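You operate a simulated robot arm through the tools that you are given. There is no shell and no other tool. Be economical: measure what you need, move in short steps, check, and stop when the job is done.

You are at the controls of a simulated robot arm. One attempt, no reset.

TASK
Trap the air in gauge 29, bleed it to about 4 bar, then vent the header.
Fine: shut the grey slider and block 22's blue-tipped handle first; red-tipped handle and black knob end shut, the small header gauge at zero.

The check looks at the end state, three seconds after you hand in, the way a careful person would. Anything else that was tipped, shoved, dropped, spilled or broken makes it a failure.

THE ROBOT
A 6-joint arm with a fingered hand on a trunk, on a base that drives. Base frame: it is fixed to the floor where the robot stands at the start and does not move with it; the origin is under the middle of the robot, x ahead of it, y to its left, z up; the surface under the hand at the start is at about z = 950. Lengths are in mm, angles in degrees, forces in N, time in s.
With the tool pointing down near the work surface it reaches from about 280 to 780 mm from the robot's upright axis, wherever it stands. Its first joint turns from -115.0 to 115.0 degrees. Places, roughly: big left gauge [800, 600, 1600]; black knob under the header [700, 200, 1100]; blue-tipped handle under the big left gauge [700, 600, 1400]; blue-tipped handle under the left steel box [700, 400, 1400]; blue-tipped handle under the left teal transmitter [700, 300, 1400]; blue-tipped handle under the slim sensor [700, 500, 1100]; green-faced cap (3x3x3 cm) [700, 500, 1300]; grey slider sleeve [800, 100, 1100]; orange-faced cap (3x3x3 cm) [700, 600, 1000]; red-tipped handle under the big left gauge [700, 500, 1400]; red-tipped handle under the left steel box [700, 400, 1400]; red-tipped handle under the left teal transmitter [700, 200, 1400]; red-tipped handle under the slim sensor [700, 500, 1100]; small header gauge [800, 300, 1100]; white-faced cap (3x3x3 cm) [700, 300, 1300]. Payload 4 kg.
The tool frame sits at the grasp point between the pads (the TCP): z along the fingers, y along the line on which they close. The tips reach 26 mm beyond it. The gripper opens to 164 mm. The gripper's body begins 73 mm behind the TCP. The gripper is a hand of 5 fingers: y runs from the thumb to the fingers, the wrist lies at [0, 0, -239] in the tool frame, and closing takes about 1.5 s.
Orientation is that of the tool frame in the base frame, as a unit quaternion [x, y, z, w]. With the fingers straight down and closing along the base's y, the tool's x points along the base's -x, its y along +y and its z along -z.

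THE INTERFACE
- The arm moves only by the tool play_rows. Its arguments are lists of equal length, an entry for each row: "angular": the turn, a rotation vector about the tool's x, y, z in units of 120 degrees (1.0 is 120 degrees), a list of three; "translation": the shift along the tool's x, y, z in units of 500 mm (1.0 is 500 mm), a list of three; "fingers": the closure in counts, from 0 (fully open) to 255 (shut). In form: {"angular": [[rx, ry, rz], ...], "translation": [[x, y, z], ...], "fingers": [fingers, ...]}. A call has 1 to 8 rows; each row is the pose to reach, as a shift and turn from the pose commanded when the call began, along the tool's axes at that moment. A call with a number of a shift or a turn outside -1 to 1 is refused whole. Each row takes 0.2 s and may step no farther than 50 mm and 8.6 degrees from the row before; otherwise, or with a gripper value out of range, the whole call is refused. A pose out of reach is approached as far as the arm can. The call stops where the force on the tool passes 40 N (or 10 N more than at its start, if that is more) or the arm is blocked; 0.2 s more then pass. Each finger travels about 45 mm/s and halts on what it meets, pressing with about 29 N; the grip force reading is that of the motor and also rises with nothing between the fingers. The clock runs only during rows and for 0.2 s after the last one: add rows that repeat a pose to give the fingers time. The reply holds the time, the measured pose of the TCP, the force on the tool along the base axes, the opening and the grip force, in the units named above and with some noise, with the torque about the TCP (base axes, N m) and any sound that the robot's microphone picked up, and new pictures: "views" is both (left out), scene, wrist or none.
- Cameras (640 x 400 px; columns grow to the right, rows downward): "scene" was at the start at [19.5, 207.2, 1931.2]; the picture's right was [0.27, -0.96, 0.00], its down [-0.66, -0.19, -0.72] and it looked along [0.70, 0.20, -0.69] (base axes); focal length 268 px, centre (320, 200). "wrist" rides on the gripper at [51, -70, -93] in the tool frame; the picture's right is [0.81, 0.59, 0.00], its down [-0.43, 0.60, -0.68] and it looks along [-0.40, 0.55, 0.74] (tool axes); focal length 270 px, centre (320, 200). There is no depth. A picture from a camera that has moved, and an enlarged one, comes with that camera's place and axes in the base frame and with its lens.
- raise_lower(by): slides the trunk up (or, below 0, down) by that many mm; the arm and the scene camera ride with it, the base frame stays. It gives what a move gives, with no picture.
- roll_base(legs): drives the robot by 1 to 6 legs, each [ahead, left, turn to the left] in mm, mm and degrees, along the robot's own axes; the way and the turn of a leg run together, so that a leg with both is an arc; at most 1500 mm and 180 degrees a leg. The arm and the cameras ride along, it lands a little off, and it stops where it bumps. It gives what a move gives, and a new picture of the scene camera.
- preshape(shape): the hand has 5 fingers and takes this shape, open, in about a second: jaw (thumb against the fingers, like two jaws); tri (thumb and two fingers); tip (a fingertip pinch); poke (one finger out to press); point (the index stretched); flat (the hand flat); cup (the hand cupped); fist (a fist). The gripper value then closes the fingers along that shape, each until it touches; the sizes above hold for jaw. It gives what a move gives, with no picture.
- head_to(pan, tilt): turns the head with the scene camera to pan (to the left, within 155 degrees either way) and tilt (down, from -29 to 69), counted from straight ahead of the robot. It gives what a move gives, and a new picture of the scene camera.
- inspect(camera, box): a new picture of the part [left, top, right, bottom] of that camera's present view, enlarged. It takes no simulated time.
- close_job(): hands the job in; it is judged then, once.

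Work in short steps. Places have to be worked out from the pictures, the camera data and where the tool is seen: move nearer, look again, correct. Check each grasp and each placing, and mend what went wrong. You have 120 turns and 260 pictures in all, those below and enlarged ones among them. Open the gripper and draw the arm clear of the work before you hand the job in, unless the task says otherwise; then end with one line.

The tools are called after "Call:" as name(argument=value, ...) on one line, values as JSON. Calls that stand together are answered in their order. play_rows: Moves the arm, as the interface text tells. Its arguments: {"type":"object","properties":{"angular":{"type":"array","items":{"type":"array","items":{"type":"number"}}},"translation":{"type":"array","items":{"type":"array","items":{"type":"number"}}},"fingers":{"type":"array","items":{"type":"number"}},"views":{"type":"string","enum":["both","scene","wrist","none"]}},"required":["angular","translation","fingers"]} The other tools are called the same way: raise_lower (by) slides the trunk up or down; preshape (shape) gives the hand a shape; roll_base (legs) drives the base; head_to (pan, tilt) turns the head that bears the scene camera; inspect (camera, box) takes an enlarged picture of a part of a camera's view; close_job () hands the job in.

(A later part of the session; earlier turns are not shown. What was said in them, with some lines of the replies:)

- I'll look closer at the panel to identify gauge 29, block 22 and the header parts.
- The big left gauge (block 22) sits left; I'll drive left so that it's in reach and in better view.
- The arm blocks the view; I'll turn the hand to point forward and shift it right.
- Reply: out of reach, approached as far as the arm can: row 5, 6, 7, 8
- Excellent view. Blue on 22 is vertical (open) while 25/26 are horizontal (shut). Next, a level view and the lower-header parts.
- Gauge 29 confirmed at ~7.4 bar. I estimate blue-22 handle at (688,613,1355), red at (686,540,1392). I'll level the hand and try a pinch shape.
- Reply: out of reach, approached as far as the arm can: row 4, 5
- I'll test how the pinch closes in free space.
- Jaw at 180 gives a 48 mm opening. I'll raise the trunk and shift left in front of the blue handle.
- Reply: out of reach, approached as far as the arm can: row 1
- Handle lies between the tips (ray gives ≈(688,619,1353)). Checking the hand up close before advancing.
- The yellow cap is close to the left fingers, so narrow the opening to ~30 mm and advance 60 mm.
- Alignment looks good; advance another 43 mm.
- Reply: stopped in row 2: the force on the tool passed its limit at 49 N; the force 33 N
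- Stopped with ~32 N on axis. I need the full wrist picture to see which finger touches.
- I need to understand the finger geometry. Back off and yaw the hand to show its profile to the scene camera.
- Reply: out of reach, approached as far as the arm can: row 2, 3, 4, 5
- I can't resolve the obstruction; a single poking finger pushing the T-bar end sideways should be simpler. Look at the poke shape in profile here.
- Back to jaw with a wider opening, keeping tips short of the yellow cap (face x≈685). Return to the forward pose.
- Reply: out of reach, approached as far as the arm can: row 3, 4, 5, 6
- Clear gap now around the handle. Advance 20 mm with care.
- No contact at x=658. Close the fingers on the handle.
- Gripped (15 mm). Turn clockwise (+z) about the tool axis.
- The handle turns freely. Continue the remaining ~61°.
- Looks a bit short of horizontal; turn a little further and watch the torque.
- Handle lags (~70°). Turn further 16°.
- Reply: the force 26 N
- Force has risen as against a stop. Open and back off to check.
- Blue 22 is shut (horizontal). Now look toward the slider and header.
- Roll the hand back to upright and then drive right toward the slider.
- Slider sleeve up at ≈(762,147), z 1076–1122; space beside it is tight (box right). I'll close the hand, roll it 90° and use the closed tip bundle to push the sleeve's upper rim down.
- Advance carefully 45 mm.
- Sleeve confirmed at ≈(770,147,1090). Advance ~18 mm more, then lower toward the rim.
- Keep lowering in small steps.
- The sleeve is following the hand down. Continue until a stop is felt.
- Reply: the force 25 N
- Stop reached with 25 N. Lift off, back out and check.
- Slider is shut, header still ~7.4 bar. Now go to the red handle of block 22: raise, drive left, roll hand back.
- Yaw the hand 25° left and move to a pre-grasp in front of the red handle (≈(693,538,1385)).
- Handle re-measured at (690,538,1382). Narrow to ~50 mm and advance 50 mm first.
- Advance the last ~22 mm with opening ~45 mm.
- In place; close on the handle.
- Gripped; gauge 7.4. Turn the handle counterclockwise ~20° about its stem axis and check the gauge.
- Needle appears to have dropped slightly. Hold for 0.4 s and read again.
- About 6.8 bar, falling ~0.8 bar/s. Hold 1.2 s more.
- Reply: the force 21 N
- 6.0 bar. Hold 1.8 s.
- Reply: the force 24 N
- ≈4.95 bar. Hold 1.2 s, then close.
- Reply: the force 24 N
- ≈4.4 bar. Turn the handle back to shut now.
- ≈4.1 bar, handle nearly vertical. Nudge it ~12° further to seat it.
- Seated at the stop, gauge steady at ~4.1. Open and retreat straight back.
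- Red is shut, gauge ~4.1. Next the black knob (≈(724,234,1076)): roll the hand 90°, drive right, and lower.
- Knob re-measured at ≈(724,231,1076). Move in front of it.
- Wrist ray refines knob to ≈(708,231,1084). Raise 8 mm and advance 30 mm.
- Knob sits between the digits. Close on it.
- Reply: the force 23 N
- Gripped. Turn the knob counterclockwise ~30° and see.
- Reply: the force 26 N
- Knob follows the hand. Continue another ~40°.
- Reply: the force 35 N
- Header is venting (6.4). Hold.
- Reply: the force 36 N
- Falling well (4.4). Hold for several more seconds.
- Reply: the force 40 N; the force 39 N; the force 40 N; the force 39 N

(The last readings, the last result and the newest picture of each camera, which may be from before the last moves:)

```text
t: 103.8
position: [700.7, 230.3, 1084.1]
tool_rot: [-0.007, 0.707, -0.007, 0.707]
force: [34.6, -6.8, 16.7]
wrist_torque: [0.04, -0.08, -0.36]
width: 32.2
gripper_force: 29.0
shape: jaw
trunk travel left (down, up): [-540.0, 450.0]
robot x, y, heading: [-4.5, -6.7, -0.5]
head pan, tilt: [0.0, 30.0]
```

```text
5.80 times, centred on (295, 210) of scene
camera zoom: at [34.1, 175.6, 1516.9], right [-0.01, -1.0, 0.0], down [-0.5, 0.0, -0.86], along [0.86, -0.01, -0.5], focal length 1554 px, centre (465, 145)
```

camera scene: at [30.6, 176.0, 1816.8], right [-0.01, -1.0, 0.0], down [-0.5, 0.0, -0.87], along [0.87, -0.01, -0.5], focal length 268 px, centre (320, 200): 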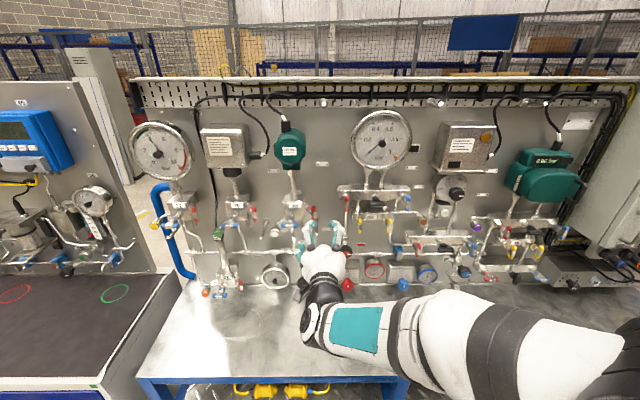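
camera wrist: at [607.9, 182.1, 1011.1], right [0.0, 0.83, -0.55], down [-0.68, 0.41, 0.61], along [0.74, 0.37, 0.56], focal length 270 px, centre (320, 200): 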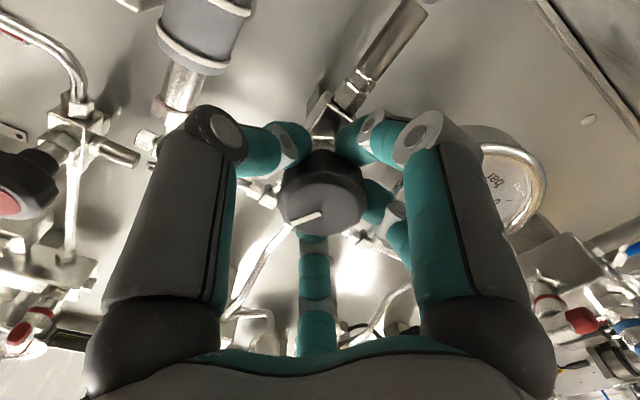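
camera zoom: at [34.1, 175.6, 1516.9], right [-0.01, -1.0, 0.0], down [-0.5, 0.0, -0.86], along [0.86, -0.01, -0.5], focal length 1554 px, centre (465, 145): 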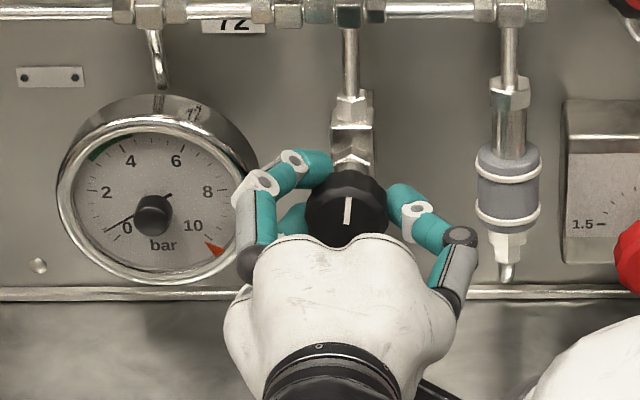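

≈0.5 bar and falling. Hold ~11 s more.

Call:
play_rows(angular=[[0, 0, 0], [0, 0, 0], [0, 0, 0], [0, 0, 0], [0, 0, 0], [0, 0, 0], [0, 0, 0], [0, 0, 0]], translation=[[0, 0, 0], [0, 0, 0], [0, 0, 0], [0, 0, 0], [0, 0, 0], [0, 0, 0], [0, 0, 0], [0, 0, 0]], fingers=[255, 255, 255, 255, 255, 255, 255, 255], views="none")

Call:
play_rows(angular=[[0, 0, 0], [0, 0, 0], [0, 0, 0], [0, 0, 0], [0, 0, 0], [0, 0, 0], [0, 0, 0], [0, 0, 0]], translation=[[0, 0, 0], [0, 0, 0], [0, 0, 0], [0, 0, 0], [0, 0, 0], [0, 0, 0], [0, 0, 0], [0, 0, 0]], fingers=[255, 255, 255, 255, 255, 255, 255, 255], views="none")

Call:
play_rows(angular=[[0, 0, 0], [0, 0, 0], [0, 0, 0], [0, 0, 0], [0, 0, 0], [0, 0, 0], [0, 0, 0], [0, 0, 0]], translation=[[0, 0, 0], [0, 0, 0], [0, 0, 0], [0, 0, 0], [0, 0, 0], [0, 0, 0], [0, 0, 0], [0, 0, 0]], fingers=[255, 255, 255, 255, 255, 255, 255, 255], views="none")

Call:
play_rows(angular=[[0, 0, 0], [0, 0, 0], [0, 0, 0], [0, 0, 0], [0, 0, 0], [0, 0, 0], [0, 0, 0], [0, 0, 0]], translation=[[0, 0, 0], [0, 0, 0], [0, 0, 0], [0, 0, 0], [0, 0, 0], [0, 0, 0], [0, 0, 0], [0, 0, 0]], fingers=[255, 255, 255, 255, 255, 255, 255, 255], views="none")

Call:
play_rows(angular=[[0, 0, 0], [0, 0, 0], [0, 0, 0], [0, 0, 0], [0, 0, 0], [0, 0, 0], [0, 0, 0], [0, 0, 0]], translation=[[0, 0, 0], [0, 0, 0], [0, 0, 0], [0, 0, 0], [0, 0, 0], [0, 0, 0], [0, 0, 0], [0, 0, 0]], fingers=[255, 255, 255, 255, 255, 255, 255, 255], views="none")

Call:
play_rows(angular=[[0, 0, 0], [0, 0, 0], [0, 0, 0], [0, 0, 0], [0, 0, 0], [0, 0, 0], [0, 0, 0], [0, 0, 0]], translation=[[0, 0, 0], [0, 0, 0], [0, 0, 0], [0, 0, 0], [0, 0, 0], [0, 0, 0], [0, 0, 0], [0, 0, 0]], fingers=[255, 255, 255, 255, 255, 255, 255, 255], views="none")

Call:
inspect(camera="scene", box=[240, 175, 350, 244])

```text
t: 105.6
position: [701.9, 230.7, 1083.2]
tool_rot: [-0.005, 0.707, -0.008, 0.707]
force: [35.8, -5.7, 17.8]
wrist_torque: [0.05, -0.07, -0.36]
width: 32.2
gripper_force: 29.0
shape: jaw
trunk travel left (down, up): [-540.0, 450.0]
robot x, y, heading: [-3.3, -5.9, -0.2]
head pan, tilt: [0.0, 30.0]
```

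```text
t: 107.4
position: [702.0, 229.9, 1084.2]
tool_rot: [-0.007, 0.707, -0.008, 0.707]
force: [35.4, -7.3, 16.3]
wrist_torque: [0.05, -0.07, -0.36]
width: 32.4
gripper_force: 28.7
shape: jaw
trunk travel left (down, up): [-540.0, 450.0]
robot x, y, heading: [1.4, -11.0, -0.6]
head pan, tilt: [0.0, 30.0]
```

```text
t: 109.2
position: [701.6, 230.5, 1083.9]
tool_rot: [-0.006, 0.707, -0.007, 0.707]
force: [36.0, -5.6, 16.9]
wrist_torque: [0.05, -0.09, -0.36]
width: 32.3
gripper_force: 29.3
shape: jaw
trunk travel left (down, up): [-540.0, 450.0]
robot x, y, heading: [-2.4, -10.5, -0.4]
head pan, tilt: [0.0, 30.0]
```

```text
t: 111.0
position: [701.8, 229.8, 1083.0]
tool_rot: [-0.007, 0.707, -0.008, 0.707]
force: [35.5, -5.5, 17.9]
wrist_torque: [-0.04, -0.07, -0.37]
width: 32.0
gripper_force: 28.8
shape: jaw
trunk travel left (down, up): [-540.0, 450.0]
robot x, y, heading: [-2.4, -7.5, -0.4]
head pan, tilt: [0.0, 30.0]
```

```text
t: 112.8
position: [702.7, 230.5, 1084.0]
tool_rot: [-0.006, 0.707, -0.008, 0.707]
force: [35.3, -6.1, 16.6]
wrist_torque: [0.08, -0.07, -0.35]
width: 32.4
gripper_force: 29.1
shape: jaw
trunk travel left (down, up): [-540.0, 450.0]
robot x, y, heading: [0.9, -10.1, -0.4]
head pan, tilt: [0.0, 30.0]
```

```text
t: 114.6
position: [702.4, 230.6, 1084.5]
tool_rot: [-0.006, 0.707, -0.008, 0.707]
force: [35.6, -7.1, 17.9]
wrist_torque: [0.03, -0.09, -0.4]
width: 32.5
gripper_force: 29.1
shape: jaw
trunk travel left (down, up): [-540.0, 450.0]
robot x, y, heading: [0.7, -5.6, -0.4]
head pan, tilt: [0.0, 30.0]
```

```text
5.80 times, centred on (295, 210) of scene
camera zoom: at [34.1, 175.7, 1516.9], right [-0.01, -1.0, 0.0], down [-0.5, 0.0, -0.86], along [0.86, -0.01, -0.5], focal length 1554 px, centre (465, 145)
```

zoom: 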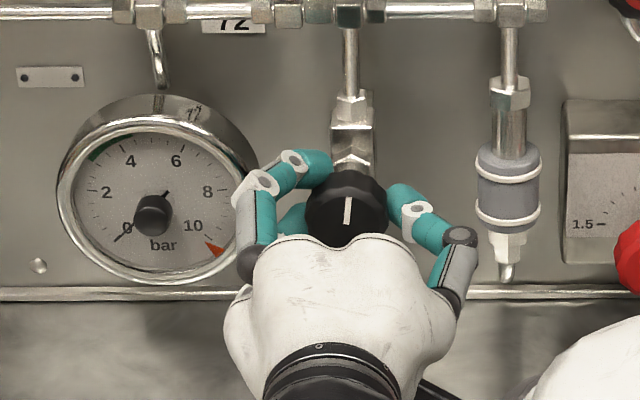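

Header reads zero. Turn the knob clockwise back to shut.

Call:
play_rows(angular=[[0, 0, 0.065], [0, 0, 0.13], [0, 0, 0.195], [0, 0, 0.26], [0, 0, 0.325], [0, 0, 0.39], [0, 0, 0.455], [0, 0, 0.52]], translation=[[0, 0, 0], [0, 0, 0], [0, 0, 0], [0, 0, 0], [0, 0, 0], [0, 0, 0], [0, 0, 0], [0, 0, 0]], fingers=[255, 255, 255, 255, 255, 255, 255, 255], views="none")

Call:
play_rows(angular=[[0, 0, 0.065], [0, 0, 0.13], [0, 0, 0.195], [0, 0, 0.24]], translation=[[0, 0, 0], [0, 0, 0], [0, 0, 0], [0, 0, 0]], fingers=[255, 255, 255, 255], views="none")

Call:
inspect(camera="scene", box=[240, 175, 350, 244])

```text
t: 116.4
position: [701.5, 230.9, 1081.5]
tool_rot: [0.361, 0.609, 0.36, 0.607]
force: [31.2, -0.3, 10.8]
wrist_torque: [-0.03, 0.13, -0.04]
width: 32.1
gripper_force: 29.3
shape: jaw
trunk travel left (down, up): [-540.0, 450.0]
robot x, y, heading: [-1.3, -6.7, -0.3]
head pan, tilt: [0.0, 30.0]
```

```text
t: 117.4
position: [702.9, 230.2, 1081.5]
tool_rot: [0.501, 0.5, 0.499, 0.5]
force: [34.1, 0.4, 7.3]
wrist_torque: [-0.18, 0.14, -0.06]
width: 31.8
gripper_force: 28.7
shape: jaw
trunk travel left (down, up): [-540.0, 450.0]
robot x, y, heading: [2.0, -5.9, -0.4]
head pan, tilt: [0.0, 30.0]
```

```text
5.80 times, centred on (295, 210) of scene
camera zoom: at [35.0, 177.2, 1516.6], right [-0.01, -1.0, 0.0], down [-0.5, 0.0, -0.86], along [0.86, -0.01, -0.5], focal length 1554 px, centre (465, 145)
```

zoom: 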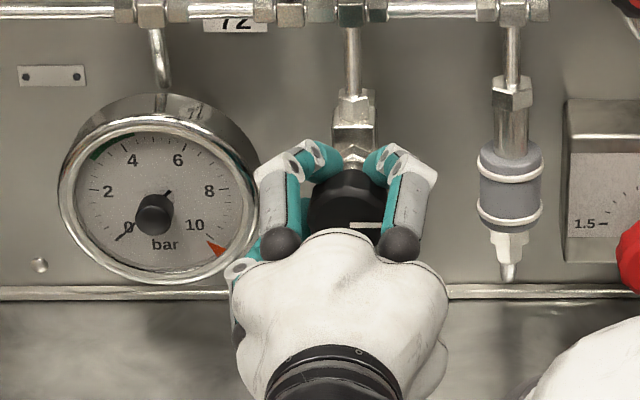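

Pointer is back horizontal. A further small clockwise nudge to confirm the seat.

Call:
play_rows(angular=[[0, 0, 0.05], [0, 0, 0.1], [0, 0, 0.1]], translation=[[0, 0, 0], [0, 0, 0], [0, 0, 0]], fingers=[255, 255, 255], views="none")

Call:
inspect(camera="wrist", box=[240, 100, 400, 260])

```text
t: 118.2
position: [704.6, 230.0, 1080.8]
tool_rot: [0.552, 0.445, 0.549, 0.443]
force: [42.1, -4.7, 5.2]
wrist_torque: [-0.35, 0.19, -0.09]
width: 31.1
gripper_force: 29.1
shape: jaw
trunk travel left (down, up): [-540.0, 450.0]
robot x, y, heading: [-1.2, -6.0, -0.5]
head pan, tilt: [0.0, 30.0]
```

```text
2.50 times, centred on (320, 180) of wrist
camera zoom: at [610.2, 293.6, 1022.9], right [0.01, 0.67, 0.74], down [-0.68, -0.55, 0.49], along [0.74, -0.51, 0.45], focal length 676 px, centre (320, 250)
```

zoom: 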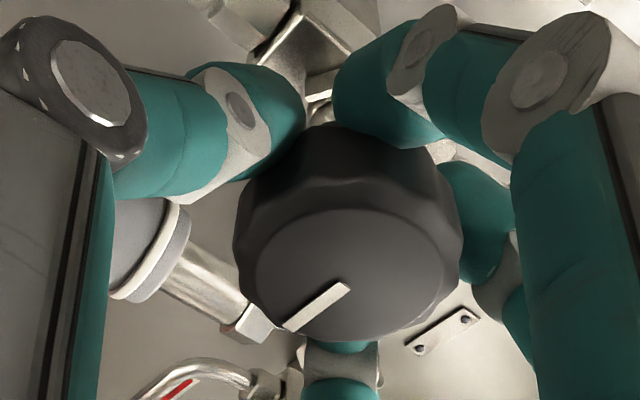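

Seated (resisting). Open and back out.

Call:
play_rows(angular=[[0, 0, 0], [0, 0, 0], [0, 0, 0], [0, 0, 0], [0, 0, 0], [0, 0, 0], [0, 0, 0], [0, 0, 0]], translation=[[0, 0, 0], [0, 0, 0], [0, 0, 0], [0, 0, -0.04], [0, 0, -0.1], [0, 0, -0.18], [0, 0, -0.26], [0, 0, -0.3]], fingers=[145, 145, 145, 145, 145, 145, 145, 145], views="none")

Call:
inspect(camera="scene", box=[240, 175, 350, 244])

Call:
raise_lower(by=200)

Call:
head_to(pan=25, tilt=25)

```text
t: 120.0
position: [549.3, 232.8, 1084.5]
tool_rot: [0.55, 0.444, 0.549, 0.445]
force: [0.1, -0.3, 0.9]
wrist_torque: [-0.01, -0.03, -0.01]
width: 70.7
gripper_force: 0.0
shape: jaw
trunk travel left (down, up): [-540.0, 450.0]
robot x, y, heading: [-2.6, -7.9, -0.5]
head pan, tilt: [0.0, 30.0]
```

```text
5.80 times, centred on (295, 210) of scene
camera zoom: at [30.4, 177.1, 1516.7], right [-0.01, -1.0, 0.0], down [-0.5, 0.0, -0.87], along [0.87, -0.01, -0.5], focal length 1554 px, centre (465, 145)
```

zoom: 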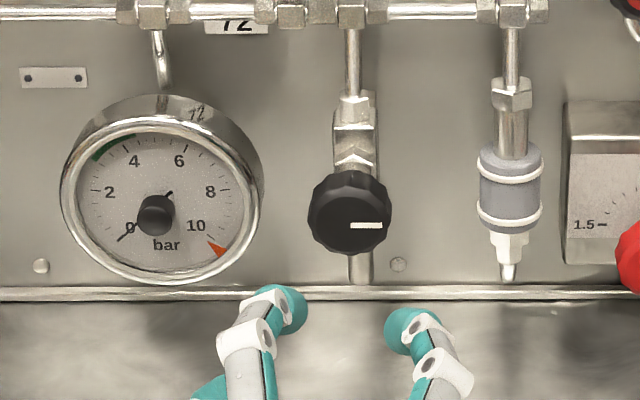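

```text
t: 122.2
position: [549.0, 232.7, 1283.8]
tool_rot: [0.55, 0.446, 0.548, 0.445]
force: [-0.3, 0.3, 0.3]
wrist_torque: [0.01, 0.02, 0.01]
width: 70.3
gripper_force: 0.0
shape: jaw
trunk travel left (down, up): [-740.0, 250.0]
robot x, y, heading: [1.6, -7.4, -0.2]
head pan, tilt: [0.0, 30.0]
```

```text
t: 123.1
position: [549.3, 233.4, 1283.7]
tool_rot: [0.55, 0.445, 0.549, 0.444]
force: [0.3, -0.5, 0.2]
wrist_torque: [0.01, -0.04, 0.0]
width: 70.9
gripper_force: 0.0
shape: jaw
trunk travel left (down, up): [-740.0, 250.0]
robot x, y, heading: [-0.1, -10.7, -0.1]
head pan, tilt: [25.0, 25.0]
camera scene: at [24.0, 216.1, 1724.7], right [0.42, -0.91, 0.0], down [-0.38, -0.18, -0.91], along [0.82, 0.38, -0.42], focal length 268 px, centre (320, 200)
```

scene: 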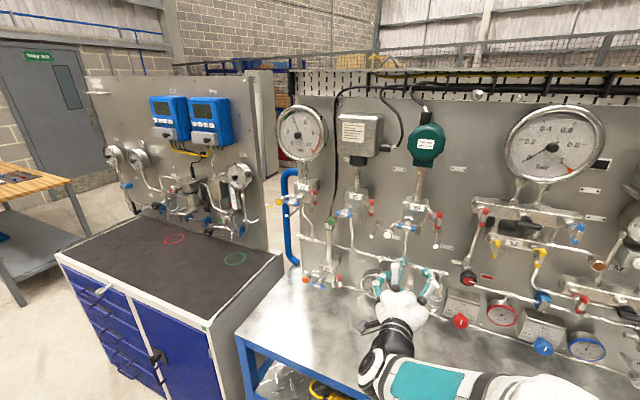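

Knob shut, header at zero. Final check of gauge 29 and block 22, with the arm drawn back further and opened.

Call:
inspect(camera="scene", box=[270, 95, 345, 215])

Call:
inspect(camera="scene", box=[265, 95, 335, 165])

Call:
play_rows(angular=[[0, 0, 0], [0, 0, 0], [0, 0, 0], [0, 0, 0]], translation=[[0, 0, -0.03], [0, 0, -0.06], [0, 0, -0.09], [0, 0, -0.12]], fingers=[0, 0, 0, 0], views="scene")

```text
3.33 times, centred on (308, 155) of scene
camera zoom: at [24.0, 216.1, 1724.7], right [0.42, -0.91, 0.0], down [-0.38, -0.18, -0.91], along [0.82, 0.38, -0.42], focal length 894 px, centre (362, 350)
```

zoom: 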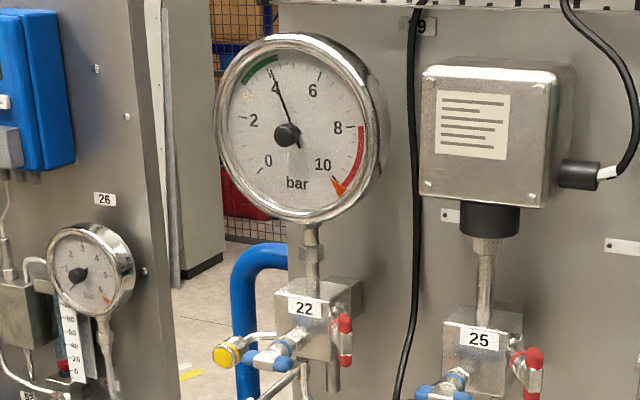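

```text
5.71 times, centred on (300, 130) of scene
camera zoom: at [24.0, 216.1, 1724.7], right [0.42, -0.91, 0.0], down [-0.38, -0.18, -0.91], along [0.82, 0.38, -0.42], focal length 1532 px, centre (434, 600)
```

zoom: 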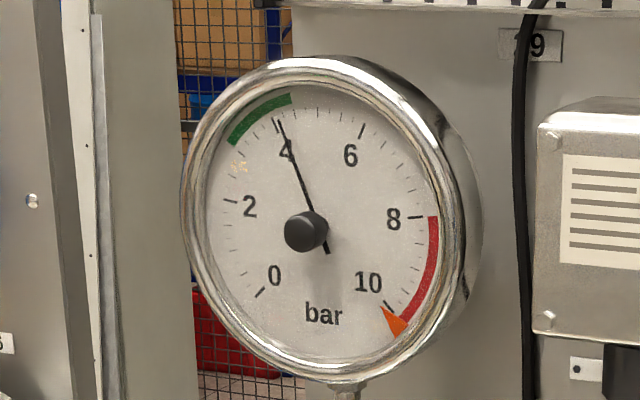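

```text
t: 124.1
position: [489.7, 233.0, 1284.4]
tool_rot: [0.55, 0.445, 0.548, 0.445]
force: [0.1, 0.1, 1.0]
wrist_torque: [-0.01, 0.0, 0.02]
width: 158.9
gripper_force: 0.0
shape: jaw
trunk travel left (down, up): [-740.0, 250.0]
robot x, y, heading: [-0.6, -9.0, -0.5]
head pan, tilt: [25.0, 25.0]
camera scene: at [23.6, 216.1, 1724.7], right [0.42, -0.91, 0.0], down [-0.38, -0.18, -0.91], along [0.82, 0.38, -0.42], focal length 268 px, centre (320, 200)
```

scene: 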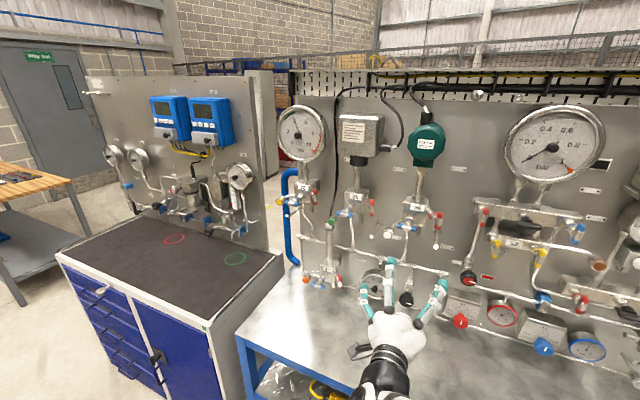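

Gauge 29 holds at about 4.1 bar. All handles are shut, the header gauge reads zero, and the arm is clear, so I'm handing in.

Call:
close_job()

```text
The job is handed in.
```

Gauge 29 is trapped at about 4.1 bar and the small header gauge reads zero; the grey slider, block 22's blue- and red-tipped handles and the black knob are all shut.
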